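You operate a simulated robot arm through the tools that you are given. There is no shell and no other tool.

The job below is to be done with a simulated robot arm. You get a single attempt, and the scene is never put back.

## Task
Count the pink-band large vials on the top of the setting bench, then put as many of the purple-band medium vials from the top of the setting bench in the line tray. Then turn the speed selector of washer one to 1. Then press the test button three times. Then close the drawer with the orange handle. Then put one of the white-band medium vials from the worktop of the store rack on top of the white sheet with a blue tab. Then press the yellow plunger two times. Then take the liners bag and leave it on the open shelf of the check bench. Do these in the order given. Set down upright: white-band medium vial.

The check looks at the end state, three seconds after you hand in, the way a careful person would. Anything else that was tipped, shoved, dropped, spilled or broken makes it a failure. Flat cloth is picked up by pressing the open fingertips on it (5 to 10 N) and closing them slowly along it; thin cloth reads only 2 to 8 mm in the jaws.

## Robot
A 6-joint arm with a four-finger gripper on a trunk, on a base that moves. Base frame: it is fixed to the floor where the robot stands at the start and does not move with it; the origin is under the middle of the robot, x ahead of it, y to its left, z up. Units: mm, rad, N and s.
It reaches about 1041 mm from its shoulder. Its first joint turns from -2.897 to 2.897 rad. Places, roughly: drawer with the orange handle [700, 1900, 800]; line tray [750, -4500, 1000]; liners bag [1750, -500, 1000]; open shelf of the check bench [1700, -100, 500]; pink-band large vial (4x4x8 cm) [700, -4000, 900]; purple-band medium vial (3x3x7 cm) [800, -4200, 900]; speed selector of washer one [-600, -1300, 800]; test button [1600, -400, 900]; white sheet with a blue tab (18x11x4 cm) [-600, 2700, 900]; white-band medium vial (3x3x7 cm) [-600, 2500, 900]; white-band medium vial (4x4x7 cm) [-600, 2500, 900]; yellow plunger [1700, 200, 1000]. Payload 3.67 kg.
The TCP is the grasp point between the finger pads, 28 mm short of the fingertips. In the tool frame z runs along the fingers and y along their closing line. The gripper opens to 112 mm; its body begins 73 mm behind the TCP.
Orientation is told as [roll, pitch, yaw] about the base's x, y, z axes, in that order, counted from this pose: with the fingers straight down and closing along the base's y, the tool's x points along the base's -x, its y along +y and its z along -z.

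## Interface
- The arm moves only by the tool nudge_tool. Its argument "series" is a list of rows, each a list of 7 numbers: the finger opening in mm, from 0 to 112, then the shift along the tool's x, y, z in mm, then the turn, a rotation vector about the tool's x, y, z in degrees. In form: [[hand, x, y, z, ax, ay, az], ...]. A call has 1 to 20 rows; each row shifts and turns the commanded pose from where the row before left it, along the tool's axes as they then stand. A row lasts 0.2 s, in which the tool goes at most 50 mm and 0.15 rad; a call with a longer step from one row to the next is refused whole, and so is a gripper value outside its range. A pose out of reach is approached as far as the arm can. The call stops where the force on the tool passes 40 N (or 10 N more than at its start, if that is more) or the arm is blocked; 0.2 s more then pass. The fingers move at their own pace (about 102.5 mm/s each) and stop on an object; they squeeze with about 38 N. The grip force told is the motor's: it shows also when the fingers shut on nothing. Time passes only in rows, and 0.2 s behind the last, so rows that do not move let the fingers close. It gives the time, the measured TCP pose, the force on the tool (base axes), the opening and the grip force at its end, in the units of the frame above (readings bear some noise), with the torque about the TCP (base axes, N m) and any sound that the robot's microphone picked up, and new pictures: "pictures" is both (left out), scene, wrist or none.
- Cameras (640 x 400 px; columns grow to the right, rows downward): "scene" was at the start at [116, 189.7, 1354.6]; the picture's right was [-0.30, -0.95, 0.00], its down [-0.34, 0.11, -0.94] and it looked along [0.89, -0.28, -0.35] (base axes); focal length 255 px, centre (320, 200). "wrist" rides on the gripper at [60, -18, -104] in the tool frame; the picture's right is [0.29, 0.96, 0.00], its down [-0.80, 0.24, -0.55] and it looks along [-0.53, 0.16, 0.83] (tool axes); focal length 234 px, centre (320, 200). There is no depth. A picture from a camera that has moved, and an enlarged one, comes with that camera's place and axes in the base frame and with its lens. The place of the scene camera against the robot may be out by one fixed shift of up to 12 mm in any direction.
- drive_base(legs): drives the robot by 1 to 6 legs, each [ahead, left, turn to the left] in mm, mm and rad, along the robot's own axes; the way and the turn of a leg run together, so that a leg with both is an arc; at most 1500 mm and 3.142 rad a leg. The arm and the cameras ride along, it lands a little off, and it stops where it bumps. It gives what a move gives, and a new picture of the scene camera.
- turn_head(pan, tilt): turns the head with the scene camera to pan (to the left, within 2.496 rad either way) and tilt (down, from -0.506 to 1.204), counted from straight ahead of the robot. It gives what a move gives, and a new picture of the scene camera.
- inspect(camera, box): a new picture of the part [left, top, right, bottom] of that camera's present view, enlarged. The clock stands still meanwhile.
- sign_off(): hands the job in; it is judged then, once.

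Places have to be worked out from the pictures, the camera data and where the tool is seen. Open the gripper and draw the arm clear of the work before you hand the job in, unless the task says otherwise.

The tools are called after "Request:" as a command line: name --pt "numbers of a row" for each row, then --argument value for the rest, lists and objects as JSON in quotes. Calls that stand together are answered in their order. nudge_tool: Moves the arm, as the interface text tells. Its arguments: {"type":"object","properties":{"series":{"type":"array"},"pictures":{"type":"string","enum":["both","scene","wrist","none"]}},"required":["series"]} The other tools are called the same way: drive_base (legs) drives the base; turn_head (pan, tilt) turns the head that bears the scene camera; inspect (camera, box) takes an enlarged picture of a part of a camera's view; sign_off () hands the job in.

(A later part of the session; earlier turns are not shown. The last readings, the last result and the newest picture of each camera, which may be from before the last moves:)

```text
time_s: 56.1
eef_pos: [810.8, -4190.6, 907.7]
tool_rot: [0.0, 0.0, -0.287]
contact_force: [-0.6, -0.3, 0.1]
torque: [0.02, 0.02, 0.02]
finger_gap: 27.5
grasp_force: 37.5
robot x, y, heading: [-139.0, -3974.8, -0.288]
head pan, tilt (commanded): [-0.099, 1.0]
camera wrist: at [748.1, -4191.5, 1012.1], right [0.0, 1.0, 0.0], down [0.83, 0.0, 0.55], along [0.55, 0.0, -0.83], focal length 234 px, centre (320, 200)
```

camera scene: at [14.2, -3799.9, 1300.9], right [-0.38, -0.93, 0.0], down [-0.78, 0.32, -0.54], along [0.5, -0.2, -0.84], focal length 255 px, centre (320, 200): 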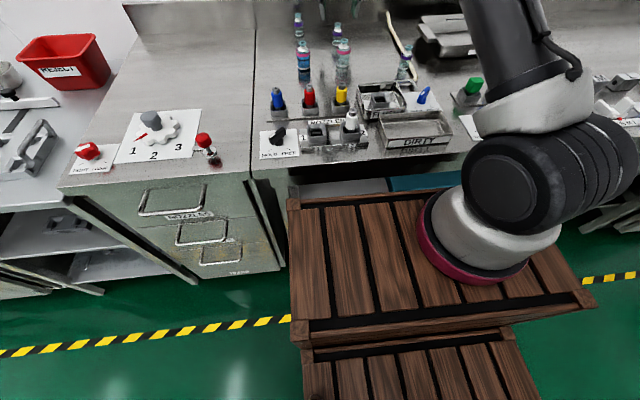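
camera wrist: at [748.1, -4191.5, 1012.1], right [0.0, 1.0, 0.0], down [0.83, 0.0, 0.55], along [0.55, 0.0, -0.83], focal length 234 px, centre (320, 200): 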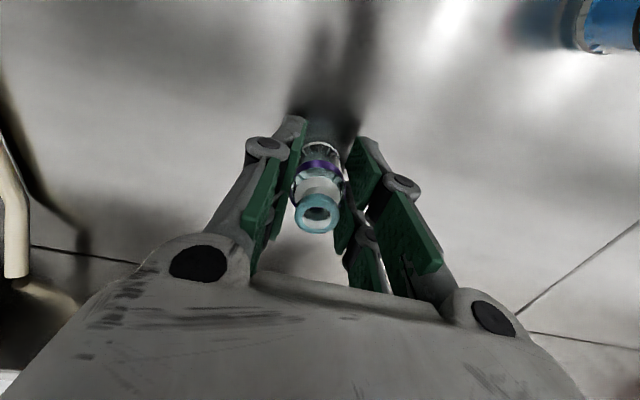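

Gripped (27.5 mm, 37 N). I lift straight up 180 mm, then carry it right toward the LINE tray and look with the wrist camera.

Request:
nudge_tool --pt "20 0 0 -30 0 0 0" --pt "20 0 0 -40 0 0 0" --pt "20 0 0 -40 0 0 0" --pt "20 0 0 -40 0 0 0" --pt "20 0 0 -40 0 0 0" --pt "20 15 -45 0 0 0 0" --pt "20 15 -45 0 0 0 0" --pt "20 15 -45 0 0 0 0" --pt "20 15 -45 0 0 0 0" --pt "20 15 -45 0 0 0 0" --pt "20 15 -45 0 0 0 0" --pt "20 10 -45 0 0 0 0" --pt "20 0 0 0 0 0 0"

Request:
turn_head --pan -0.4 --tilt 0.6

```text
time_s: 58.9
eef_pos: [626.2, -4463.2, 1095.5]
tool_rot: [0.0, 0.0, -0.288]
contact_force: [-0.3, -0.7, -0.2]
torque: [-0.03, -0.01, 0.01]
finger_gap: 27.6
grasp_force: 38.1
robot x, y, heading: [-139.9, -3976.7, -0.284]
head pan, tilt (commanded): [-0.099, 1.0]
camera scene: at [14.3, -3800.0, 1300.9], right [-0.38, -0.93, 0.0], down [-0.78, 0.32, -0.54], along [0.5, -0.2, -0.84], focal length 255 px, centre (320, 200)
camera wrist: at [563.6, -4463.4, 1201.1], right [0.0, 1.0, 0.0], down [0.83, 0.0, 0.55], along [0.55, 0.0, -0.83], focal length 234 px, centre (320, 200)
```

scene: 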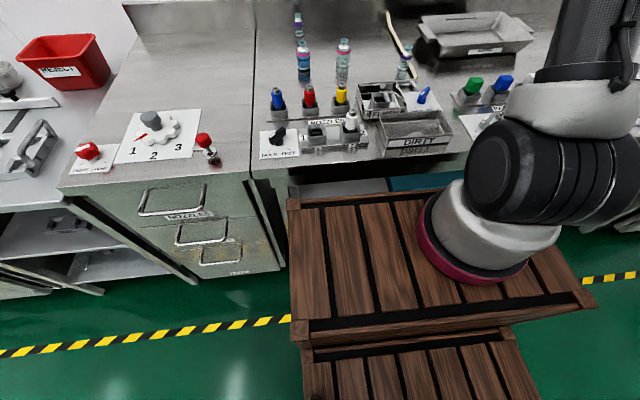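
wrist: 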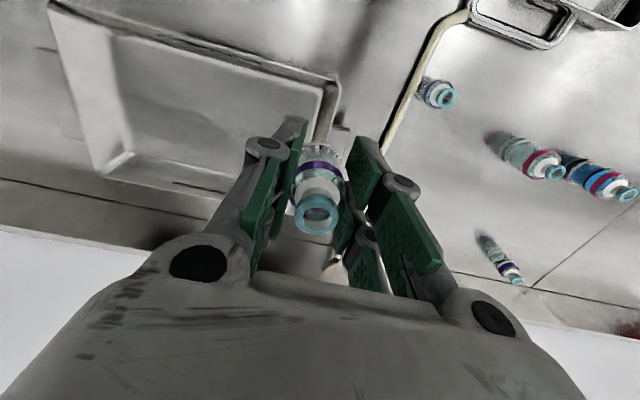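

```text
time_s: 59.8
eef_pos: [626.7, -4462.7, 1095.7]
tool_rot: [0.0, 0.0, -0.288]
contact_force: [-0.2, 0.4, -0.3]
torque: [0.02, 0.01, 0.0]
finger_gap: 27.9
grasp_force: 37.8
robot x, y, heading: [-136.7, -3976.3, -0.287]
head pan, tilt (commanded): [-0.4, 0.6]
camera scene: at [18.0, -3829.7, 1332.8], right [-0.63, -0.77, 0.0], down [-0.44, 0.36, -0.82], along [0.64, -0.52, -0.57], focal length 255 px, centre (320, 200)
```

scene: 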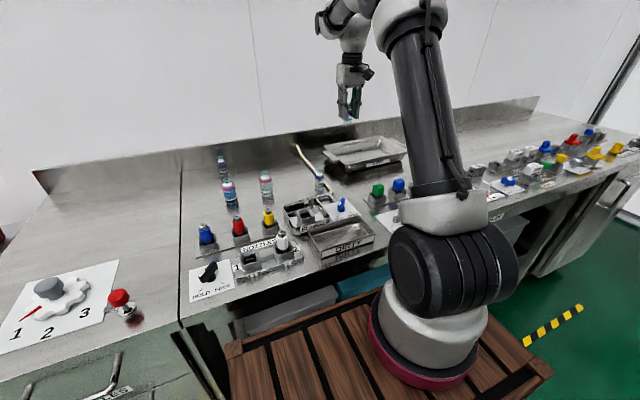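

The tray shows at left of the wrist picture; I judge its centre near (658,-4606), about 190 by 250 mm. I move above the left half of the tray to look again before lowering.

Request:
nudge_tool --pt "20 -24 -24 0 0 0 0" --pt "20 -24 -24 0 0 0 0" --pt "20 -23 -25 0 0 0 0" --pt "20 0 0 0 0 0 0"

Request:
inspect --camera "scene" --box '[290, 50, 450, 190]'

```text
time_s: 60.8
eef_pos: [673.2, -4555.8, 1093.4]
tool_rot: [0.001, 0.0, -0.288]
contact_force: [-0.1, -0.2, 0.8]
torque: [-0.02, 0.01, 0.01]
finger_gap: 27.5
grasp_force: 37.8
robot x, y, heading: [-139.4, -3977.0, -0.287]
head pan, tilt (commanded): [-0.4, 0.6]
camera scene: at [18.0, -3829.7, 1332.9], right [-0.63, -0.77, 0.0], down [-0.44, 0.36, -0.83], along [0.64, -0.52, -0.57], focal length 255 px, centre (320, 200)
camera wrist: at [609.6, -4556.3, 1199.3], right [0.0, 1.0, 0.0], down [0.83, 0.0, 0.55], along [0.55, 0.0, -0.83], focal length 234 px, centre (320, 200)
```

scene: 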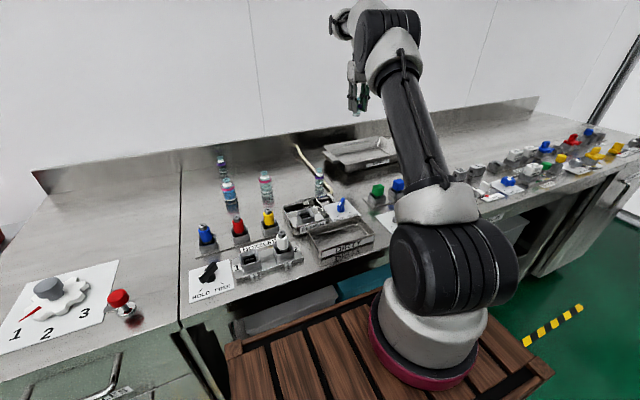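
wrist: 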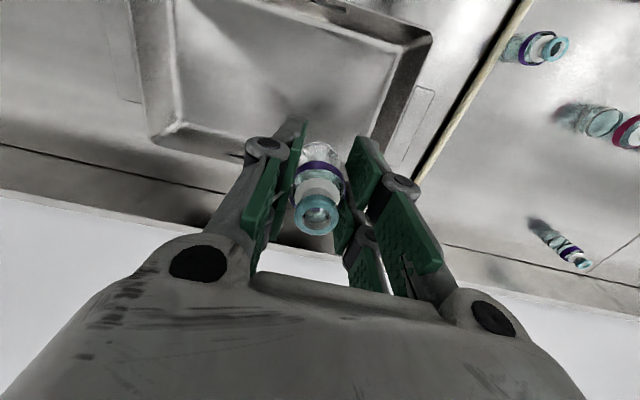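

```text
2.86 times, centred on (370, 120) of scene
camera zoom: at [18.0, -3829.7, 1332.9], right [-0.63, -0.77, 0.0], down [-0.44, 0.36, -0.83], along [0.64, -0.52, -0.57], focal length 727 px, centre (177, 429)
```

zoom: 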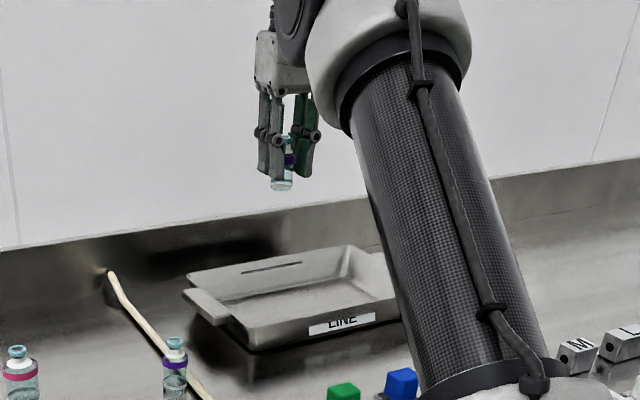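

The tray floor runs about 150 by 237 mm centred near (661,-4599), rim z≈910; the tool is well inside its left half. I lower to near the floor, then in small steps.

Request:
nudge_tool --pt "20 0 0 40 0 0 0" --pt "20 0 0 40 0 0 0" --pt "20 0 0 40 0 0 0" --pt "20 0 0 30 0 0 0" --pt "20 0 0 0 0 0 0" --pictures "wrist"

Request:
nudge_tool --pt "20 0 0 5 0 0 0" --pt "20 0 0 5 0 0 0" --pt "20 0 0 0 0 0 0" --pictures "none"

Request:
nudge_tool --pt "20 0 0 3 0 0 0" --pt "20 0 0 3 0 0 0" --pt "20 0 0 0 0 0 0" --pictures "none"

```text
time_s: 62.0
eef_pos: [674.4, -4553.7, 946.5]
tool_rot: [0.001, 0.0, -0.288]
contact_force: [-0.1, 0.3, 0.0]
torque: [-0.02, -0.01, 0.0]
finger_gap: 27.7
grasp_force: 37.8
robot x, y, heading: [-136.7, -3976.9, -0.285]
head pan, tilt (commanded): [-0.4, 0.6]
camera wrist: at [610.5, -4553.6, 1052.2], right [0.0, 1.0, 0.0], down [0.83, 0.0, 0.55], along [0.55, 0.0, -0.83], focal length 234 px, centre (320, 200)
```

wrist: 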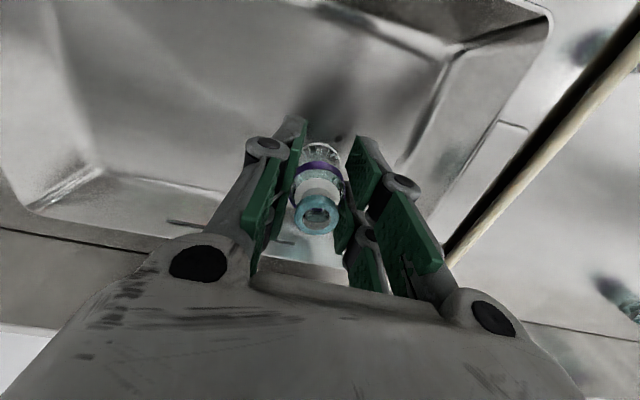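

```text
time_s: 62.8
eef_pos: [672.6, -4553.3, 935.8]
tool_rot: [0.0, 0.001, -0.287]
contact_force: [-0.4, 0.7, -0.4]
torque: [-0.02, -0.01, -0.02]
finger_gap: 27.7
grasp_force: 38.2
robot x, y, heading: [-137.0, -3978.0, -0.29]
head pan, tilt (commanded): [-0.4, 0.6]
```

```text
time_s: 63.6
eef_pos: [673.4, -4553.9, 931.6]
tool_rot: [0.002, 0.001, -0.289]
contact_force: [-0.3, -0.5, -1.4]
torque: [-0.02, 0.04, 0.0]
finger_gap: 27.7
grasp_force: 38.3
robot x, y, heading: [-138.1, -3978.5, -0.29]
head pan, tilt (commanded): [-0.4, 0.6]
```

The tool is free of contact at z≈931. I continue in small steps toward the tray floor, watching the force.

Request:
nudge_tool --pt "20 0 0 3 0 0 0" --pt "20 0 0 3 0 0 0" --pt "20 0 0 0 0 0 0" --pictures "none"

Request:
nudge_tool --pt "20 0 0 2 0 0 0" --pt "20 0 0 2 0 0 0" --pt "20 0 0 0 0 0 0" --pictures "none"

```text
time_s: 64.4
eef_pos: [672.9, -4553.1, 923.7]
tool_rot: [0.0, 0.001, -0.287]
contact_force: [0.0, 0.2, 0.1]
torque: [-0.03, -0.02, 0.04]
finger_gap: 27.7
grasp_force: 38.3
robot x, y, heading: [-139.8, -3974.6, -0.293]
head pan, tilt (commanded): [-0.4, 0.6]
```

```text
time_s: 65.2
eef_pos: [672.5, -4554.3, 920.4]
tool_rot: [0.001, 0.001, -0.288]
contact_force: [0.0, 0.1, 0.4]
torque: [0.0, 0.0, -0.02]
finger_gap: 27.4
grasp_force: 38.5
robot x, y, heading: [-137.6, -3976.2, -0.284]
head pan, tilt (commanded): [-0.4, 0.6]
```

No contact yet at 920; I go on down in small steps.

Request:
nudge_tool --pt "20 0 0 2 0 0 0" --pt "20 0 0 2 0 0 0" --pt "20 0 0 0 0 0 0" --pictures "none"

Request:
nudge_tool --pt "20 0 0 1.5 0 0 0" --pt "20 0 0 1.5 0 0 0" --pt "20 0 0 0 0 0 0" --pictures "wrist"

```text
time_s: 66.0
eef_pos: [671.5, -4554.6, 916.8]
tool_rot: [0.0, 0.0, -0.287]
contact_force: [1.4, 0.6, 0.5]
torque: [-0.03, 0.0, 0.01]
finger_gap: 28.1
grasp_force: 37.6
robot x, y, heading: [-142.9, -3975.1, -0.287]
head pan, tilt (commanded): [-0.4, 0.6]
```

```text
time_s: 66.8
eef_pos: [673.7, -4554.7, 911.9]
tool_rot: [0.0, -0.001, -0.289]
contact_force: [-0.6, 0.2, 0.7]
torque: [0.01, 0.01, -0.01]
finger_gap: 27.8
grasp_force: 38.1
robot x, y, heading: [-137.5, -3976.4, -0.291]
head pan, tilt (commanded): [-0.4, 0.6]
camera wrist: at [610.0, -4555.8, 1017.8], right [0.0, 1.0, 0.0], down [0.83, 0.0, 0.55], along [0.55, 0.0, -0.83], focal length 234 px, centre (320, 200)
```

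wrist: 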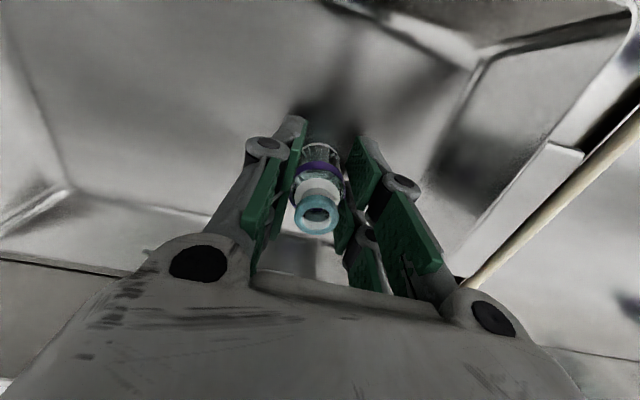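

Near the floor now; I continue by a millimetre at a time until the force shows touch.

Request:
nudge_tool --pt "20 0 0 1 0 0 0" --pt "20 0 0 1 0 0 0" --pt "20 0 0 0 0 0 0" --pictures "none"

Request:
nudge_tool --pt "20 0 0 1 0 0 0" --pt "20 0 0 1 0 0 0" --pt "20 0 0 0 0 0 0" --pictures "none"

```text
time_s: 67.6
eef_pos: [671.9, -4554.7, 910.9]
tool_rot: [0.0, 0.0, -0.287]
contact_force: [-0.2, -1.4, 3.3]
torque: [-0.08, -0.02, -0.03]
finger_gap: 27.6
grasp_force: 38.8
robot x, y, heading: [-140.6, -3978.3, -0.287]
head pan, tilt (commanded): [-0.4, 0.6]
```

```text
time_s: 68.4
eef_pos: [673.9, -4554.7, 909.8]
tool_rot: [-0.001, -0.003, -0.288]
contact_force: [0.3, -0.2, 22.3]
torque: [-0.01, -0.14, -0.01]
finger_gap: 27.8
grasp_force: 38.2
robot x, y, heading: [-138.5, -3974.9, -0.287]
head pan, tilt (commanded): [-0.4, 0.6]
```

The vial stands on the tray floor (22 N). I ease up a millimetre, open the fingers, and rise straight up.

Request:
nudge_tool --pt "20 0 0 -1.2 0 0 0" --pt "34 0 0 0 0 0 0" --pt "48 0 0 0 0 0 0" --pt "60 0 0 0 0 0 0" --pt "60 0 0 0 0 0 0" --pictures "wrist"

Request:
nudge_tool --pt "60 0 0 -20 0 0 0" --pt "60 0 0 -40 0 0 0" --pt "60 0 0 -40 0 0 0" --pt "60 0 0 -40 0 0 0" --pt "60 0 0 -40 0 0 0" --pt "60 0 0 0 0 0 0"

```text
time_s: 69.6
eef_pos: [672.7, -4555.2, 909.5]
tool_rot: [0.001, 0.0, -0.289]
contact_force: [-1.0, -0.4, -0.9]
torque: [-0.06, 0.02, 0.01]
finger_gap: 60.1
grasp_force: 0.1
robot x, y, heading: [-136.5, -3975.6, -0.284]
head pan, tilt (commanded): [-0.4, 0.6]
camera wrist: at [609.5, -4555.9, 1014.6], right [0.0, 1.0, 0.0], down [0.83, 0.0, 0.55], along [0.55, 0.0, -0.83], focal length 234 px, centre (320, 200)
```

wrist: 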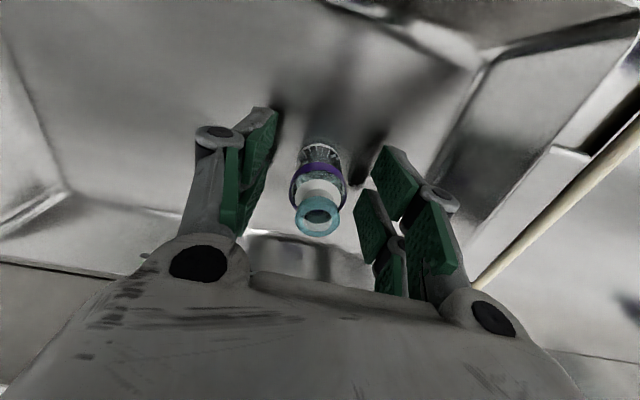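

```text
time_s: 71.0
eef_pos: [672.6, -4552.8, 1089.8]
tool_rot: [0.0, 0.0, -0.289]
contact_force: [0.3, -0.4, -0.3]
torque: [0.01, 0.04, -0.01]
finger_gap: 60.0
grasp_force: 0.1
robot x, y, heading: [-132.9, -3974.4, -0.292]
head pan, tilt (commanded): [-0.4, 0.6]
camera scene: at [18.1, -3829.8, 1332.9], right [-0.63, -0.77, 0.0], down [-0.44, 0.36, -0.82], along [0.64, -0.52, -0.57], focal length 255 px, centre (320, 200)
camera wrist: at [610.5, -4553.8, 1195.2], right [0.0, 1.0, 0.0], down [0.83, 0.0, 0.55], along [0.55, 0.0, -0.83], focal length 234 px, centre (320, 200)
```

scene: 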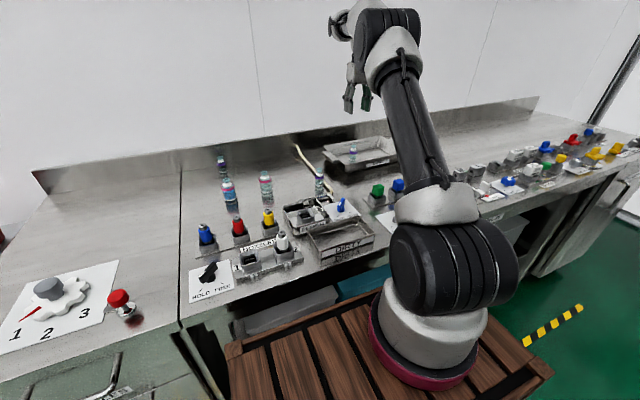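
wrist: 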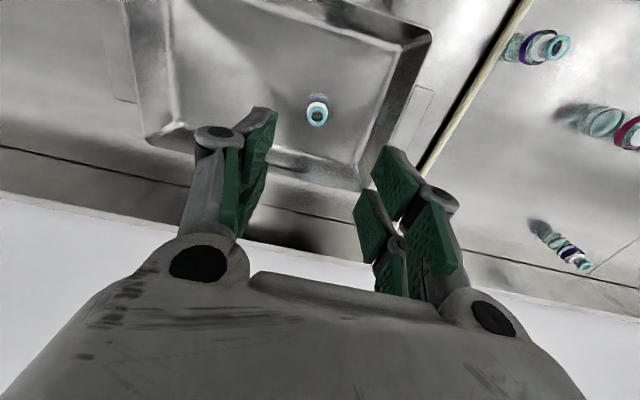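

Vial one stands upright in the tray. Next I take the left purple vial near (915,-4102): the splash behind it tops out near z≈959, below the gripper body, so it can be gripped. I move above it.

Request:
nudge_tool --pt "80 -9.4 45.5 0 0 0 0" --pt "80 -9.4 45.5 0 0 0 0" --pt "80 -9.4 45.5 0 0 0 0" --pt "80 -9.4 45.5 0 0 0 0" --pt "80 -9.4 45.5 0 0 0 0" --pt "80 -9.4 45.5 0 0 0 0" --pt "80 -9.4 45.5 0 0 0 0" --pt "80 -9.4 45.5 0 0 0 0" --pt "80 -9.4 45.5 0 0 0 0" --pt "80 -9.4 45.5 0 0 0 0" --pt "80 -9.4 45.5 0 0 0 0" --pt "80 0 0 30 0 0 0" --pt "80 0 0 0 0 0 0" --pictures "wrist"

Request:
inspect --camera "wrist" --box '[200, 0, 440, 200]'

```text
time_s: 73.8
eef_pos: [859.4, -4105.5, 1041.7]
tool_rot: [0.0, 0.001, -0.288]
contact_force: [-0.5, -0.8, 0.5]
torque: [-0.01, 0.0, -0.01]
finger_gap: 80.1
grasp_force: 0.0
out of reach, approached as far as the arm can: row 8, 9, 10, 11, 12
robot x, y, heading: [-138.4, -3976.6, -0.288]
head pan, tilt (commanded): [-0.4, 0.6]
camera wrist: at [797.0, -4105.6, 1147.1], right [-0.01, 1.0, 0.0], down [0.83, 0.0, 0.55], along [0.55, 0.0, -0.83], focal length 234 px, centre (320, 200)
```

wrist: 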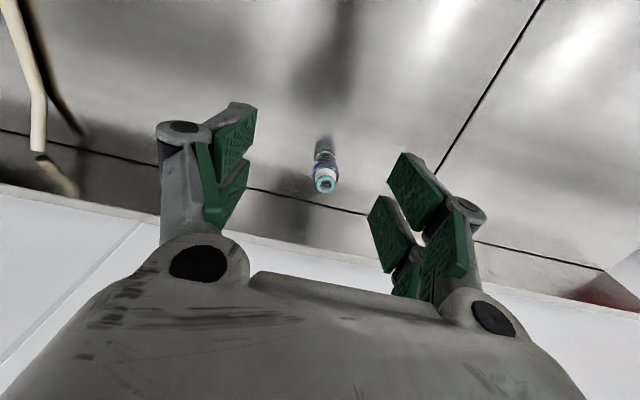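

```text
2.00 times, centred on (320, 100) of wrist
camera zoom: at [797.0, -4105.6, 1147.1], right [-0.01, 1.0, 0.0], down [0.83, 0.0, 0.55], along [0.55, 0.0, -0.83], focal length 468 px, centre (320, 400)
```

zoom: 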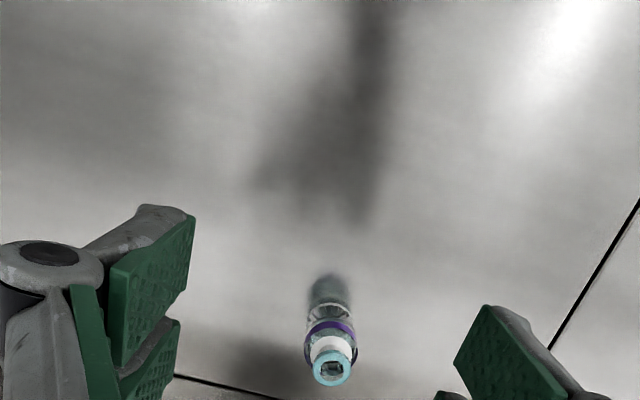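

The vial is just out of reach (the arm got to 859,-4105). I draw the tool back a bit, then advance the base 45 mm, which still leaves some gap to the bench edge.

Request:
nudge_tool --pt "80 30 0 0 0 0 0" --pt "80 30 0 0 0 0 0" --pt "80 0 0 0 0 0 0" --pictures "none"

Request:
turn_head --pan 0.5 --tilt 1.15

```text
time_s: 74.6
eef_pos: [802.6, -4089.8, 1042.1]
tool_rot: [0.001, -0.002, -0.288]
contact_force: [-0.5, 0.5, -0.7]
torque: [-0.01, 0.0, 0.01]
finger_gap: 79.8
grasp_force: 0.2
out of reach, approached as far as the arm can: row 1
robot x, y, heading: [-141.0, -3978.4, -0.287]
head pan, tilt (commanded): [-0.4, 0.6]
```

```text
time_s: 75.8
eef_pos: [803.0, -4087.6, 1042.8]
tool_rot: [0.001, -0.002, -0.288]
contact_force: [-0.2, 0.8, 0.0]
torque: [0.03, -0.01, -0.02]
finger_gap: 80.1
grasp_force: 0.1
robot x, y, heading: [-135.3, -3971.9, -0.291]
head pan, tilt (commanded): [0.499, 1.15]
camera scene: at [8.0, -3761.1, 1291.2], right [0.21, -0.98, 0.0], down [-0.89, -0.19, -0.41], along [0.4, 0.09, -0.91], focal length 255 px, centre (320, 200)
```

scene: 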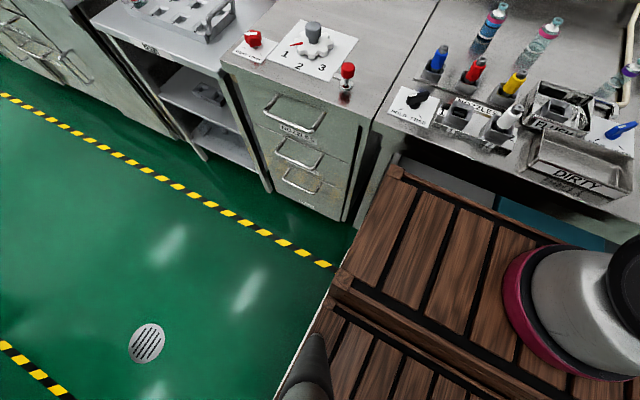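

The picture shows about 85 mm between crate front and bench edge. I advance 45 mm.

Request:
drive_base --legs '[[45, 0, 0]]'

Request:
nudge_tool --pt "80 -20 0 0 0 0 0" --pt "80 0 0 0 0 0 0" --pictures "wrist"

Request:
inspect --camera "wrist" --box '[200, 0, 440, 200]'

```text
time_s: 76.7
eef_pos: [845.8, -4100.2, 1042.0]
tool_rot: [0.0, 0.0, -0.289]
contact_force: [-0.5, -0.1, 0.4]
torque: [-0.02, -0.02, 0.0]
finger_gap: 80.1
grasp_force: 0.1
robot x, y, heading: [-97.8, -3988.6, -0.291]
head pan, tilt (commanded): [0.499, 1.15]
camera scene: at [50.7, -3773.7, 1291.1], right [0.21, -0.98, 0.0], down [-0.89, -0.19, -0.41], along [0.4, 0.09, -0.91], focal length 255 px, centre (320, 200)
```

scene: 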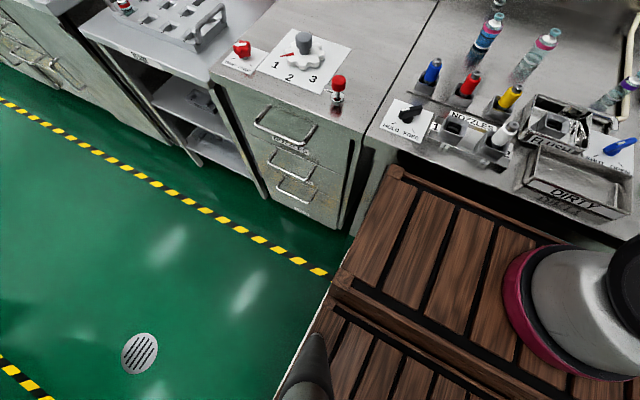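

```text
time_s: 77.3
eef_pos: [864.7, -4106.6, 1044.3]
tool_rot: [0.001, 0.0, -0.287]
contact_force: [1.3, 0.4, 0.1]
torque: [0.02, -0.03, -0.01]
finger_gap: 80.1
grasp_force: 0.1
robot x, y, heading: [-90.6, -3990.9, -0.288]
head pan, tilt (commanded): [0.499, 1.15]
camera wrist: at [802.2, -4108.0, 1148.8], right [-0.01, 1.0, 0.0], down [0.83, 0.0, 0.55], along [0.55, 0.0, -0.83], focal length 234 px, centre (320, 200)
```

wrist: 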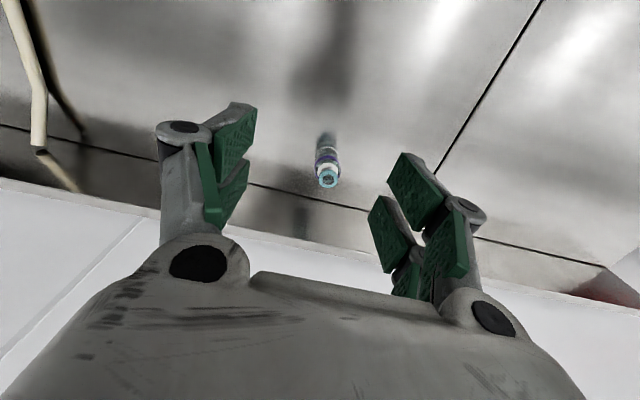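

```text
2.00 times, centred on (320, 100) of wrist
camera zoom: at [802.2, -4108.0, 1148.8], right [-0.01, 1.0, 0.0], down [0.83, 0.0, 0.55], along [0.55, 0.0, -0.83], focal length 468 px, centre (320, 400)
```

zoom: 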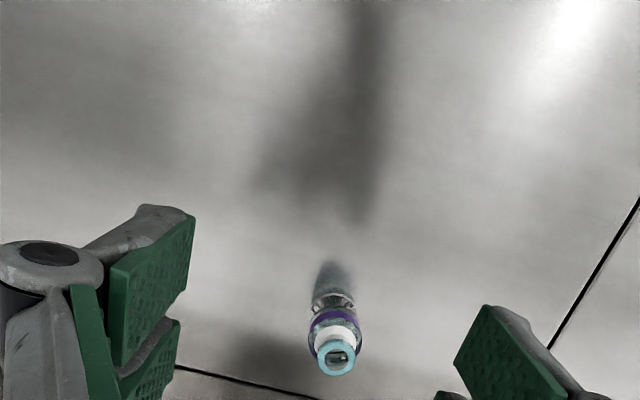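

Now the left vial is refined to about (918,-4099.5). I go down to z≈985 (tips still above its cap), then forward and left over it, and look.

Request:
nudge_tool --pt "80 0 0 30 0 0 0" --pt "80 0 0 28 0 0 0" --pt "80 -25 11 0 0 0 0" --pt "80 -24 11 0 0 0 0" --pt "80 0 0 0 0 0 0" --pictures "wrist"

```text
time_s: 78.5
eef_pos: [918.3, -4100.9, 984.0]
tool_rot: [0.0, -0.003, -0.288]
contact_force: [-0.2, 0.0, 0.6]
torque: [-0.02, -0.01, 0.0]
finger_gap: 79.7
grasp_force: 0.2
robot x, y, heading: [-95.2, -3985.5, -0.287]
head pan, tilt (commanded): [0.499, 1.15]
camera wrist: at [856.0, -4100.8, 1089.0], right [0.0, 1.0, 0.0], down [0.83, 0.0, 0.55], along [0.55, 0.0, -0.83], focal length 234 px, centre (320, 200)
```

wrist: 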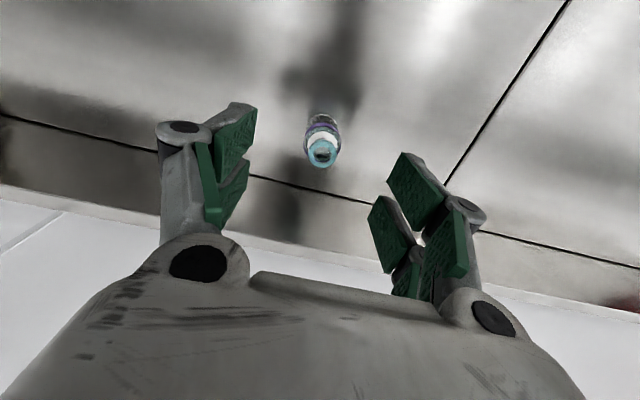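

Aligned and in reach. I lower 77 mm and close on it.

Request:
nudge_tool --pt "80 0 0 30 0 0 0" --pt "80 0 0 30 0 0 0" --pt "80 0 0 16 0 0 0" --pt "80 0 0 0 0 0 0" --pictures "wrist"

Request:
nudge_tool --pt "20 0 0 0 0 0 0" --pt "20 0 0 0 0 0 0" --pt "20 0 0 0 0 0 0" --pt "20 0 0 0 0 0 0" --pictures "wrist"

```text
time_s: 79.5
eef_pos: [919.3, -4101.2, 906.3]
tool_rot: [0.0, 0.0, -0.288]
contact_force: [0.6, 0.2, 0.0]
torque: [-0.01, -0.03, 0.0]
finger_gap: 80.0
grasp_force: 0.1
robot x, y, heading: [-93.6, -3994.3, -0.285]
head pan, tilt (commanded): [0.499, 1.15]
camera wrist: at [856.0, -4101.3, 1011.4], right [0.0, 1.0, 0.0], down [0.83, 0.0, 0.55], along [0.55, 0.0, -0.83], focal length 234 px, centre (320, 200)
```

wrist: 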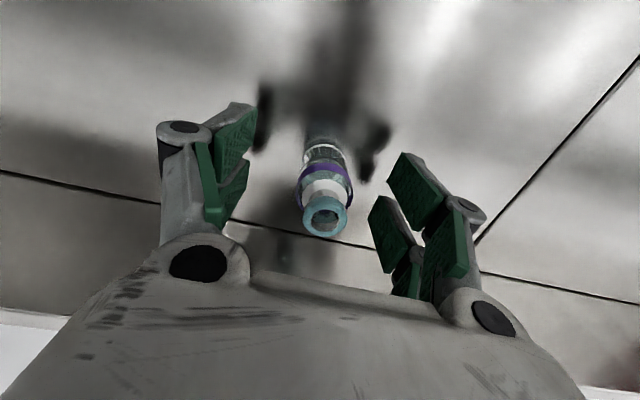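

```text
time_s: 80.5
eef_pos: [918.2, -4100.9, 906.5]
tool_rot: [-0.001, 0.0, -0.289]
contact_force: [0.8, 0.2, -0.8]
torque: [0.01, -0.03, -0.01]
finger_gap: 27.6
grasp_force: 38.1
robot x, y, heading: [-99.4, -3992.0, -0.288]
head pan, tilt (commanded): [0.499, 1.15]
camera wrist: at [856.0, -4101.3, 1011.5], right [0.0, 1.0, 0.0], down [0.83, 0.0, 0.55], along [0.55, 0.0, -0.83], focal length 234 px, centre (320, 200)
```

wrist: 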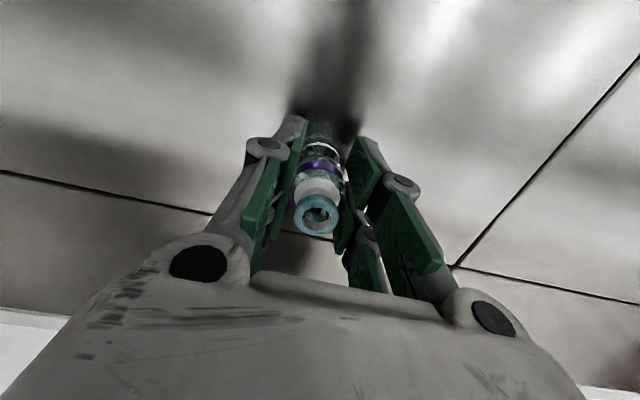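

Gripped. I lift, draw back and up, then carry it right to above the right half of the tray.

Request:
nudge_tool --pt "20 0 0 -30 0 0 0" --pt "20 0 0 -30 0 0 0" --pt "20 30 0 -30 0 0 0" --pt "20 30 0 -30 0 0 0" --pt "20 30 0 -30 0 0 0" --pt "20 30 0 -30 0 0 0" --pt "20 -1.2 -47 0 0 0 0" --pt "20 -1.2 -47 0 0 0 0" --pt "20 -1.2 -47 0 0 0 0" --pt "20 -1.2 -47 0 0 0 0" --pt "20 -1.2 -47 0 0 0 0" --pt "20 -1.2 -47 0 0 0 0" --pt "20 -1.2 -47 0 0 0 0" --pt "20 -1.2 -47 0 0 0 0" --pt "20 -1.2 -47 0 0 0 0" --pt "20 -1.2 -47 0 0 0 0" --pt "20 -1.2 -47 0 0 0 0" --pt "20 -1.2 -47 0 0 0 0" --pt "20 -1.2 -46 0 0 0 0" --pt "20 0 0 0 0 0 0" --pictures "wrist"

Request:
turn_head --pan -0.6 --tilt 0.6

```text
time_s: 84.7
eef_pos: [643.0, -4654.7, 1089.5]
tool_rot: [0.001, 0.0, -0.287]
contact_force: [0.0, 0.0, -0.2]
torque: [0.0, 0.01, 0.01]
finger_gap: 27.4
grasp_force: 38.0
robot x, y, heading: [-93.9, -3988.0, -0.289]
head pan, tilt (commanded): [0.499, 1.15]
camera wrist: at [579.7, -4656.2, 1194.1], right [0.0, 1.0, 0.0], down [0.83, 0.0, 0.55], along [0.55, 0.0, -0.83], focal length 234 px, centre (320, 200)
```

wrist: 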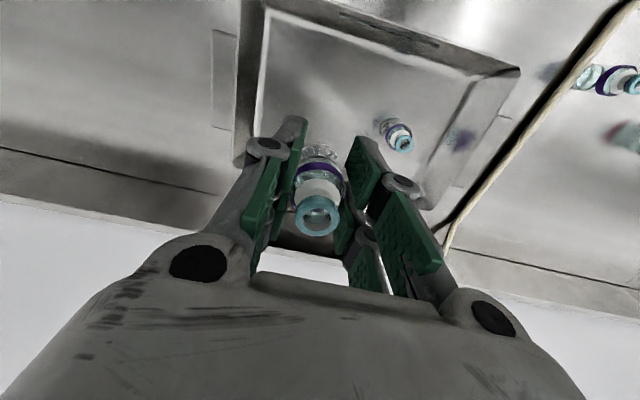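

```text
time_s: 86.0
eef_pos: [643.2, -4654.5, 1089.0]
tool_rot: [-0.001, 0.001, -0.288]
contact_force: [-0.7, 0.1, 0.0]
torque: [0.01, 0.01, 0.01]
finger_gap: 27.2
grasp_force: 37.9
robot x, y, heading: [-96.0, -3989.9, -0.288]
head pan, tilt (commanded): [-0.6, 0.6]
camera scene: at [48.3, -3854.9, 1332.9], right [-0.78, -0.63, 0.0], down [-0.36, 0.44, -0.82], along [0.52, -0.64, -0.57], focal length 255 px, centre (320, 200)
```

scene: 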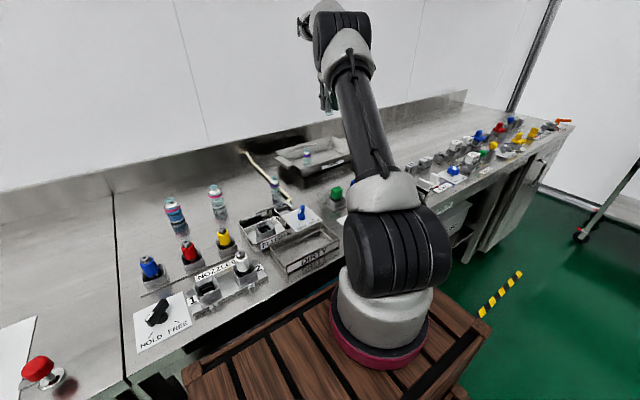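

The second vial hangs over the right half of the tray, clear of the first. I lower it.

Request:
nudge_tool --pt "20 0 0 40 0 0 0" --pt "20 0 0 40 0 0 0" --pt "20 0 0 40 0 0 0" --pt "20 0 0 40 0 0 0" --pt "20 0 0 12 0 0 0" --pt "20 0 0 3 0 0 0" --pt "20 0 0 0 0 0 0" --pictures "wrist"

Request:
nudge_tool --pt "20 0 0 1 0 0 0" --pt "20 0 0 1 0 0 0" --pt "20 0 0 0 0 0 0" --pictures "none"

```text
time_s: 87.6
eef_pos: [642.1, -4654.6, 917.2]
tool_rot: [0.001, 0.001, -0.288]
contact_force: [0.8, -0.1, 0.7]
torque: [-0.01, 0.0, 0.01]
finger_gap: 27.7
grasp_force: 37.4
robot x, y, heading: [-94.1, -3989.1, -0.285]
head pan, tilt (commanded): [-0.6, 0.6]
camera wrist: at [580.9, -4654.9, 1021.3], right [0.0, 1.0, 0.0], down [0.83, 0.0, 0.55], along [0.55, 0.0, -0.83], focal length 234 px, centre (320, 200)
```

wrist: 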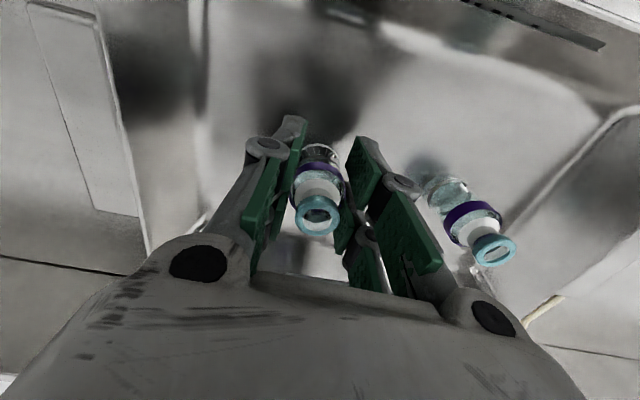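

```text
time_s: 88.4
eef_pos: [643.8, -4655.2, 912.7]
tool_rot: [0.002, 0.0, -0.287]
contact_force: [0.0, -0.2, -0.6]
torque: [0.0, 0.0, -0.02]
finger_gap: 27.8
grasp_force: 37.7
robot x, y, heading: [-91.2, -3988.2, -0.288]
head pan, tilt (commanded): [-0.6, 0.6]
```

Request:
nudge_tool --pt "20 0 0 1 0 0 0" --pt "20 0 0 1 0 0 0" --pt "20 0 0 0 0 0 0" --pictures "none"

Request:
nudge_tool --pt "20 0 0 1 0 0 0" --pt "20 0 0 0 0 0 0" --pictures "none"

```text
time_s: 89.2
eef_pos: [644.8, -4655.7, 909.4]
tool_rot: [0.0, 0.001, -0.288]
contact_force: [-0.3, 0.2, -0.4]
torque: [0.04, -0.03, -0.02]
finger_gap: 27.9
grasp_force: 37.9
robot x, y, heading: [-96.8, -3988.2, -0.286]
head pan, tilt (commanded): [-0.6, 0.6]
```

```text
time_s: 89.8
eef_pos: [645.1, -4654.7, 909.1]
tool_rot: [-0.001, -0.002, -0.287]
contact_force: [-1.9, -1.2, 9.7]
torque: [-0.02, 0.1, 0.0]
finger_gap: 27.5
grasp_force: 37.9
robot x, y, heading: [-94.4, -3989.2, -0.288]
head pan, tilt (commanded): [-0.6, 0.6]
```

The vial touches the tray floor (10 N). I open modestly and rise straight up.

Request:
nudge_tool --pt "32 0 0 0 0 0 0" --pt "40 0 0 0 0 0 0" --pt "50 0 0 0 0 0 0" --pt "50 0 0 0 0 0 0" --pictures "wrist"

Request:
nudge_tool --pt "50 0 0 -20 0 0 0" --pt "50 0 0 -40 0 0 0" --pt "50 0 0 -40 0 0 0" --pt "50 0 0 -40 0 0 0" --pt "50 0 0 -40 0 0 0" --pt "50 0 0 -40 0 0 0" --pt "50 0 0 0 0 0 0"

```text
time_s: 90.8
eef_pos: [644.6, -4654.8, 907.8]
tool_rot: [-0.002, 0.001, -0.288]
contact_force: [0.0, 0.9, -0.5]
torque: [0.01, 0.0, 0.0]
finger_gap: 50.2
grasp_force: 0.1
robot x, y, heading: [-94.4, -3993.6, -0.292]
head pan, tilt (commanded): [-0.6, 0.6]
camera wrist: at [582.2, -4655.8, 1013.8], right [0.0, 1.0, 0.0], down [0.83, 0.0, 0.55], along [0.55, 0.0, -0.83], focal length 234 px, centre (320, 200)
```

wrist: 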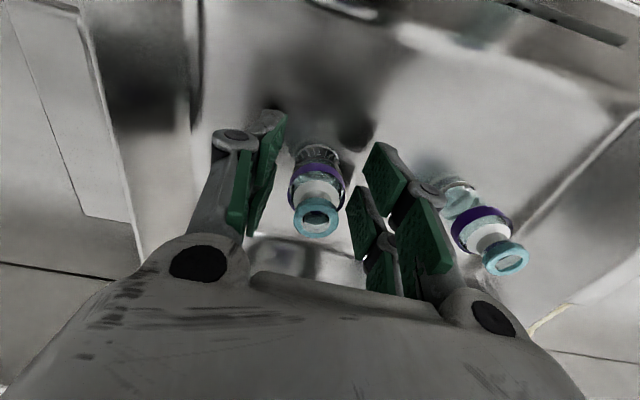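

```text
time_s: 92.4
eef_pos: [646.7, -4655.1, 1127.8]
tool_rot: [0.0, 0.0, -0.288]
contact_force: [0.1, 0.0, 0.4]
torque: [0.05, 0.02, 0.02]
finger_gap: 50.0
grasp_force: 0.0
robot x, y, heading: [-93.4, -3990.3, -0.283]
head pan, tilt (commanded): [-0.6, 0.6]
camera scene: at [48.2, -3854.9, 1332.9], right [-0.78, -0.63, 0.0], down [-0.36, 0.44, -0.82], along [0.52, -0.64, -0.57], focal length 255 px, centre (320, 200)
camera wrist: at [583.7, -4655.9, 1232.8], right [0.0, 1.0, 0.0], down [0.83, 0.0, 0.55], along [0.55, 0.0, -0.83], focal length 234 px, centre (320, 200)
```

scene: 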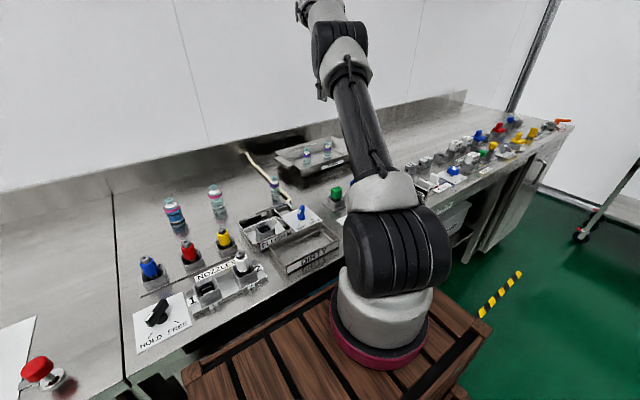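
wrist: 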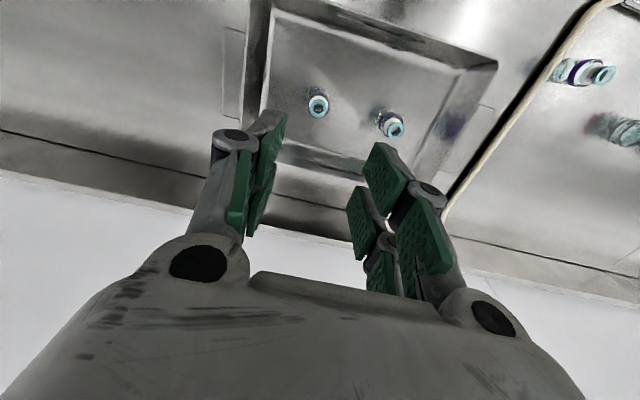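

Both vials stand in the tray, the third purple stays on the bench. I draw the arm back to a compact travel pose.

Request:
nudge_tool --pt "50 36 28 0 0 0 0" --pt "50 36 28 0 0 0 0" --pt "50 36 28 0 0 0 0" --pt "50 36 28 0 0 0 0" --pt "50 36 28 0 0 0 0" --pt "50 36 28 0 0 0 0" --pt "50 36 28 0 0 0 0" --pt "50 36 28 0 0 0 0" --pt "50 36 28 0 0 0 0" --pt "50 36 28 0 0 0 0" --pt "50 0 0 0 0 0 0"

Request:
drive_base --legs '[[-250, 0, 0]]'

Request:
turn_head --pan 2.3 --tilt 0.4

```text
time_s: 94.8
eef_pos: [377.8, -4288.5, 1127.1]
tool_rot: [0.0, -0.002, -0.289]
contact_force: [0.0, 0.0, -0.1]
torque: [0.02, -0.03, -0.02]
finger_gap: 49.8
grasp_force: 0.1
robot x, y, heading: [-95.0, -3989.6, -0.29]
head pan, tilt (commanded): [-0.6, 0.6]
camera scene: at [48.3, -3854.9, 1332.9], right [-0.78, -0.63, 0.0], down [-0.36, 0.44, -0.82], along [0.52, -0.64, -0.57], focal length 255 px, centre (320, 200)
camera wrist: at [314.7, -4288.5, 1233.0], right [0.0, 1.0, 0.0], down [0.83, 0.0, 0.55], along [0.55, 0.0, -0.83], focal length 234 px, centre (320, 200)
```

scene: 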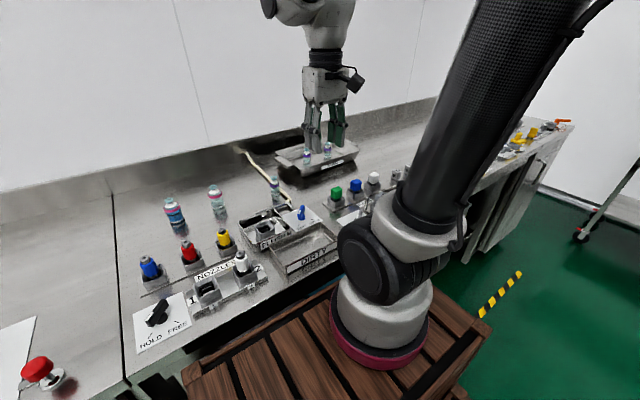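
wrist: 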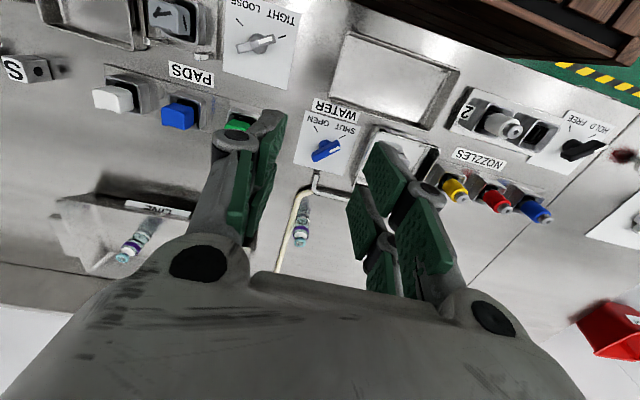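

```text
time_s: 96.6
eef_pos: [133.9, -4217.8, 1127.9]
tool_rot: [-0.001, 0.001, -0.29]
contact_force: [0.2, 0.0, 0.1]
torque: [0.0, -0.03, 0.01]
finger_gap: 49.9
grasp_force: 0.1
robot x, y, heading: [-338.5, -3921.5, -0.288]
head pan, tilt (commanded): [-0.6, 0.6]
camera scene: at [-194.3, -3783.0, 1332.9], right [-0.78, -0.63, 0.0], down [-0.36, 0.44, -0.83], along [0.52, -0.64, -0.56], focal length 255 px, centre (320, 200)
```

scene: 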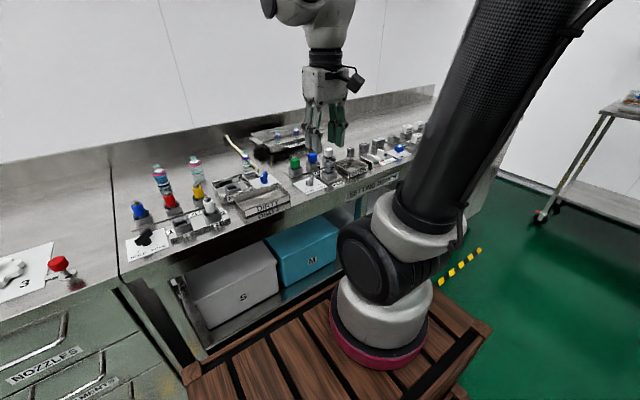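

```text
time_s: 99.2
eef_pos: [135.1, -4217.1, 1128.9]
tool_rot: [0.001, 0.0, -0.291]
contact_force: [0.9, -0.5, -0.1]
torque: [-0.03, 0.01, 0.0]
finger_gap: 49.9
grasp_force: 0.0
robot x, y, heading: [-340.2, -3915.5, -0.292]
head pan, tilt (commanded): [2.3, 0.4]
camera scene: at [-289.1, -3630.4, 1351.1], right [0.91, 0.42, 0.0], down [0.17, -0.35, -0.92], along [-0.39, 0.83, -0.39], focal length 255 px, centre (320, 200)
```

scene: 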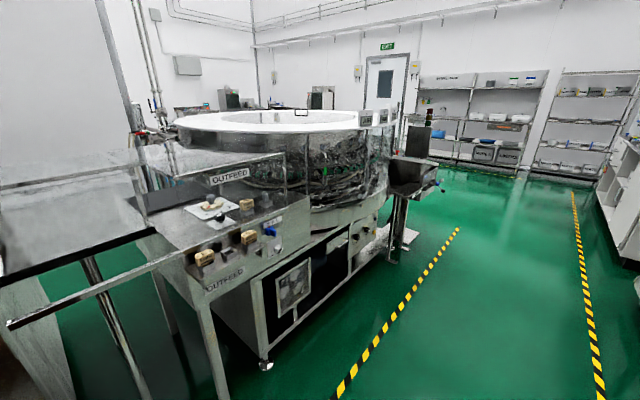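

Now on to washer one. I strafe left back up the aisle the way I came, toward the washer-one panel.

Request:
drive_base --legs '[[0, 1500, 0], [0, 1500, 0]]'

Request:
turn_head --pan -1.8 --tilt 0.4

```text
time_s: 113.8
eef_pos: [996.9, -1311.2, 1128.0]
tool_rot: [0.001, 0.001, -0.282]
contact_force: [0.2, -0.4, 0.6]
torque: [-0.03, -0.05, -0.01]
finger_gap: 50.0
grasp_force: 0.0
robot x, y, heading: [520.7, -1012.7, -0.282]
head pan, tilt (commanded): [2.3, 0.4]
camera scene: at [569.0, -727.2, 1351.1], right [0.9, 0.43, 0.0], down [0.17, -0.35, -0.92], along [-0.4, 0.83, -0.39], focal length 255 px, centre (320, 200)
```

scene: 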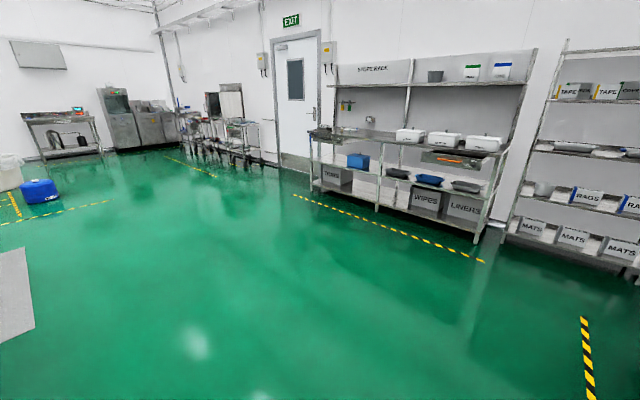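

```text
time_s: 117.1
eef_pos: [997.1, -1310.0, 1127.4]
tool_rot: [0.0, 0.0, -0.283]
contact_force: [-0.3, 0.1, 0.6]
torque: [0.0, 0.0, 0.0]
finger_gap: 50.0
grasp_force: 0.0
robot x, y, heading: [522.6, -1011.6, -0.285]
head pan, tilt (commanded): [-1.799, 0.4]
camera scene: at [563.6, -891.5, 1351.1], right [-0.87, 0.49, 0.0], down [0.19, 0.34, -0.92], along [-0.45, -0.8, -0.39], focal length 255 px, centre (320, 200)
```

scene: 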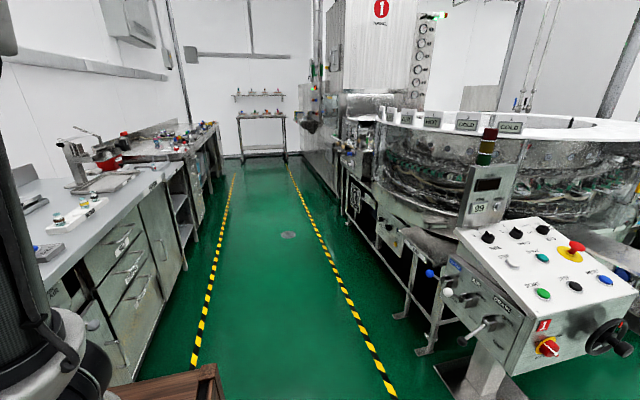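

The washer-one panel is at right. I zoom on it to find the speed selector.

Request:
inspect --camera "scene" --box '[440, 200, 640, 340]'

Request:
turn_head --pan -2.3 --tilt 0.5

Request:
inspect --camera "scene" --box '[280, 150, 460, 280]'

```text
2.86 times, centred on (540, 270) of scene
camera zoom: at [563.6, -891.5, 1351.1], right [-0.87, 0.49, 0.0], down [0.19, 0.34, -0.92], along [-0.45, -0.8, -0.39], focal length 727 px, centre (-309, 0)
```

zoom: 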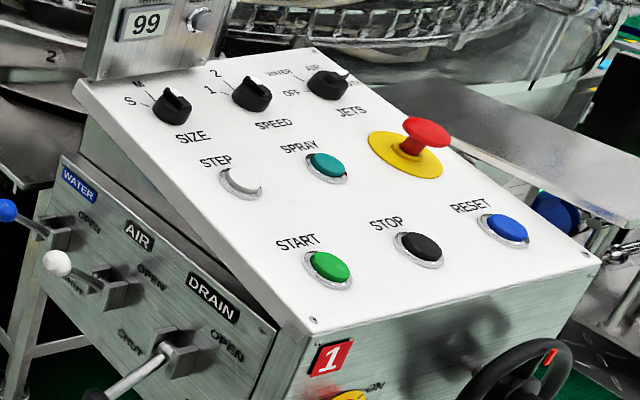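

```text
time_s: 118.0
eef_pos: [995.8, -1310.6, 1127.4]
tool_rot: [0.001, 0.0, -0.283]
contact_force: [-0.6, -0.6, 0.4]
torque: [-0.02, -0.02, -0.01]
finger_gap: 50.1
grasp_force: 0.1
robot x, y, heading: [522.3, -1011.9, -0.279]
head pan, tilt (commanded): [-2.3, 0.499]
camera scene: at [531.9, -859.0, 1342.0], right [-0.53, 0.85, 0.0], down [0.41, 0.25, -0.88], along [-0.74, -0.47, -0.48], focal length 255 px, centre (320, 200)
```

scene: 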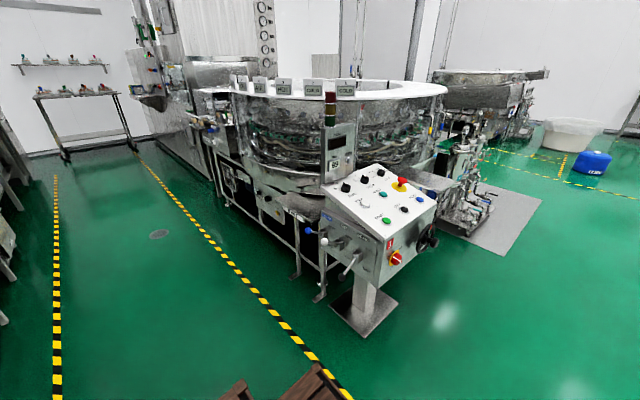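

```text
3.08 times, centred on (370, 215) of scene
camera zoom: at [531.9, -859.0, 1342.0], right [-0.53, 0.85, 0.0], down [0.41, 0.25, -0.88], along [-0.74, -0.47, -0.48], focal length 783 px, centre (166, 154)
```

zoom: 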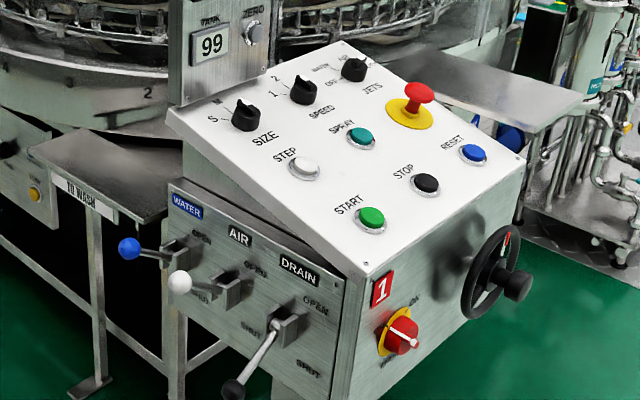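

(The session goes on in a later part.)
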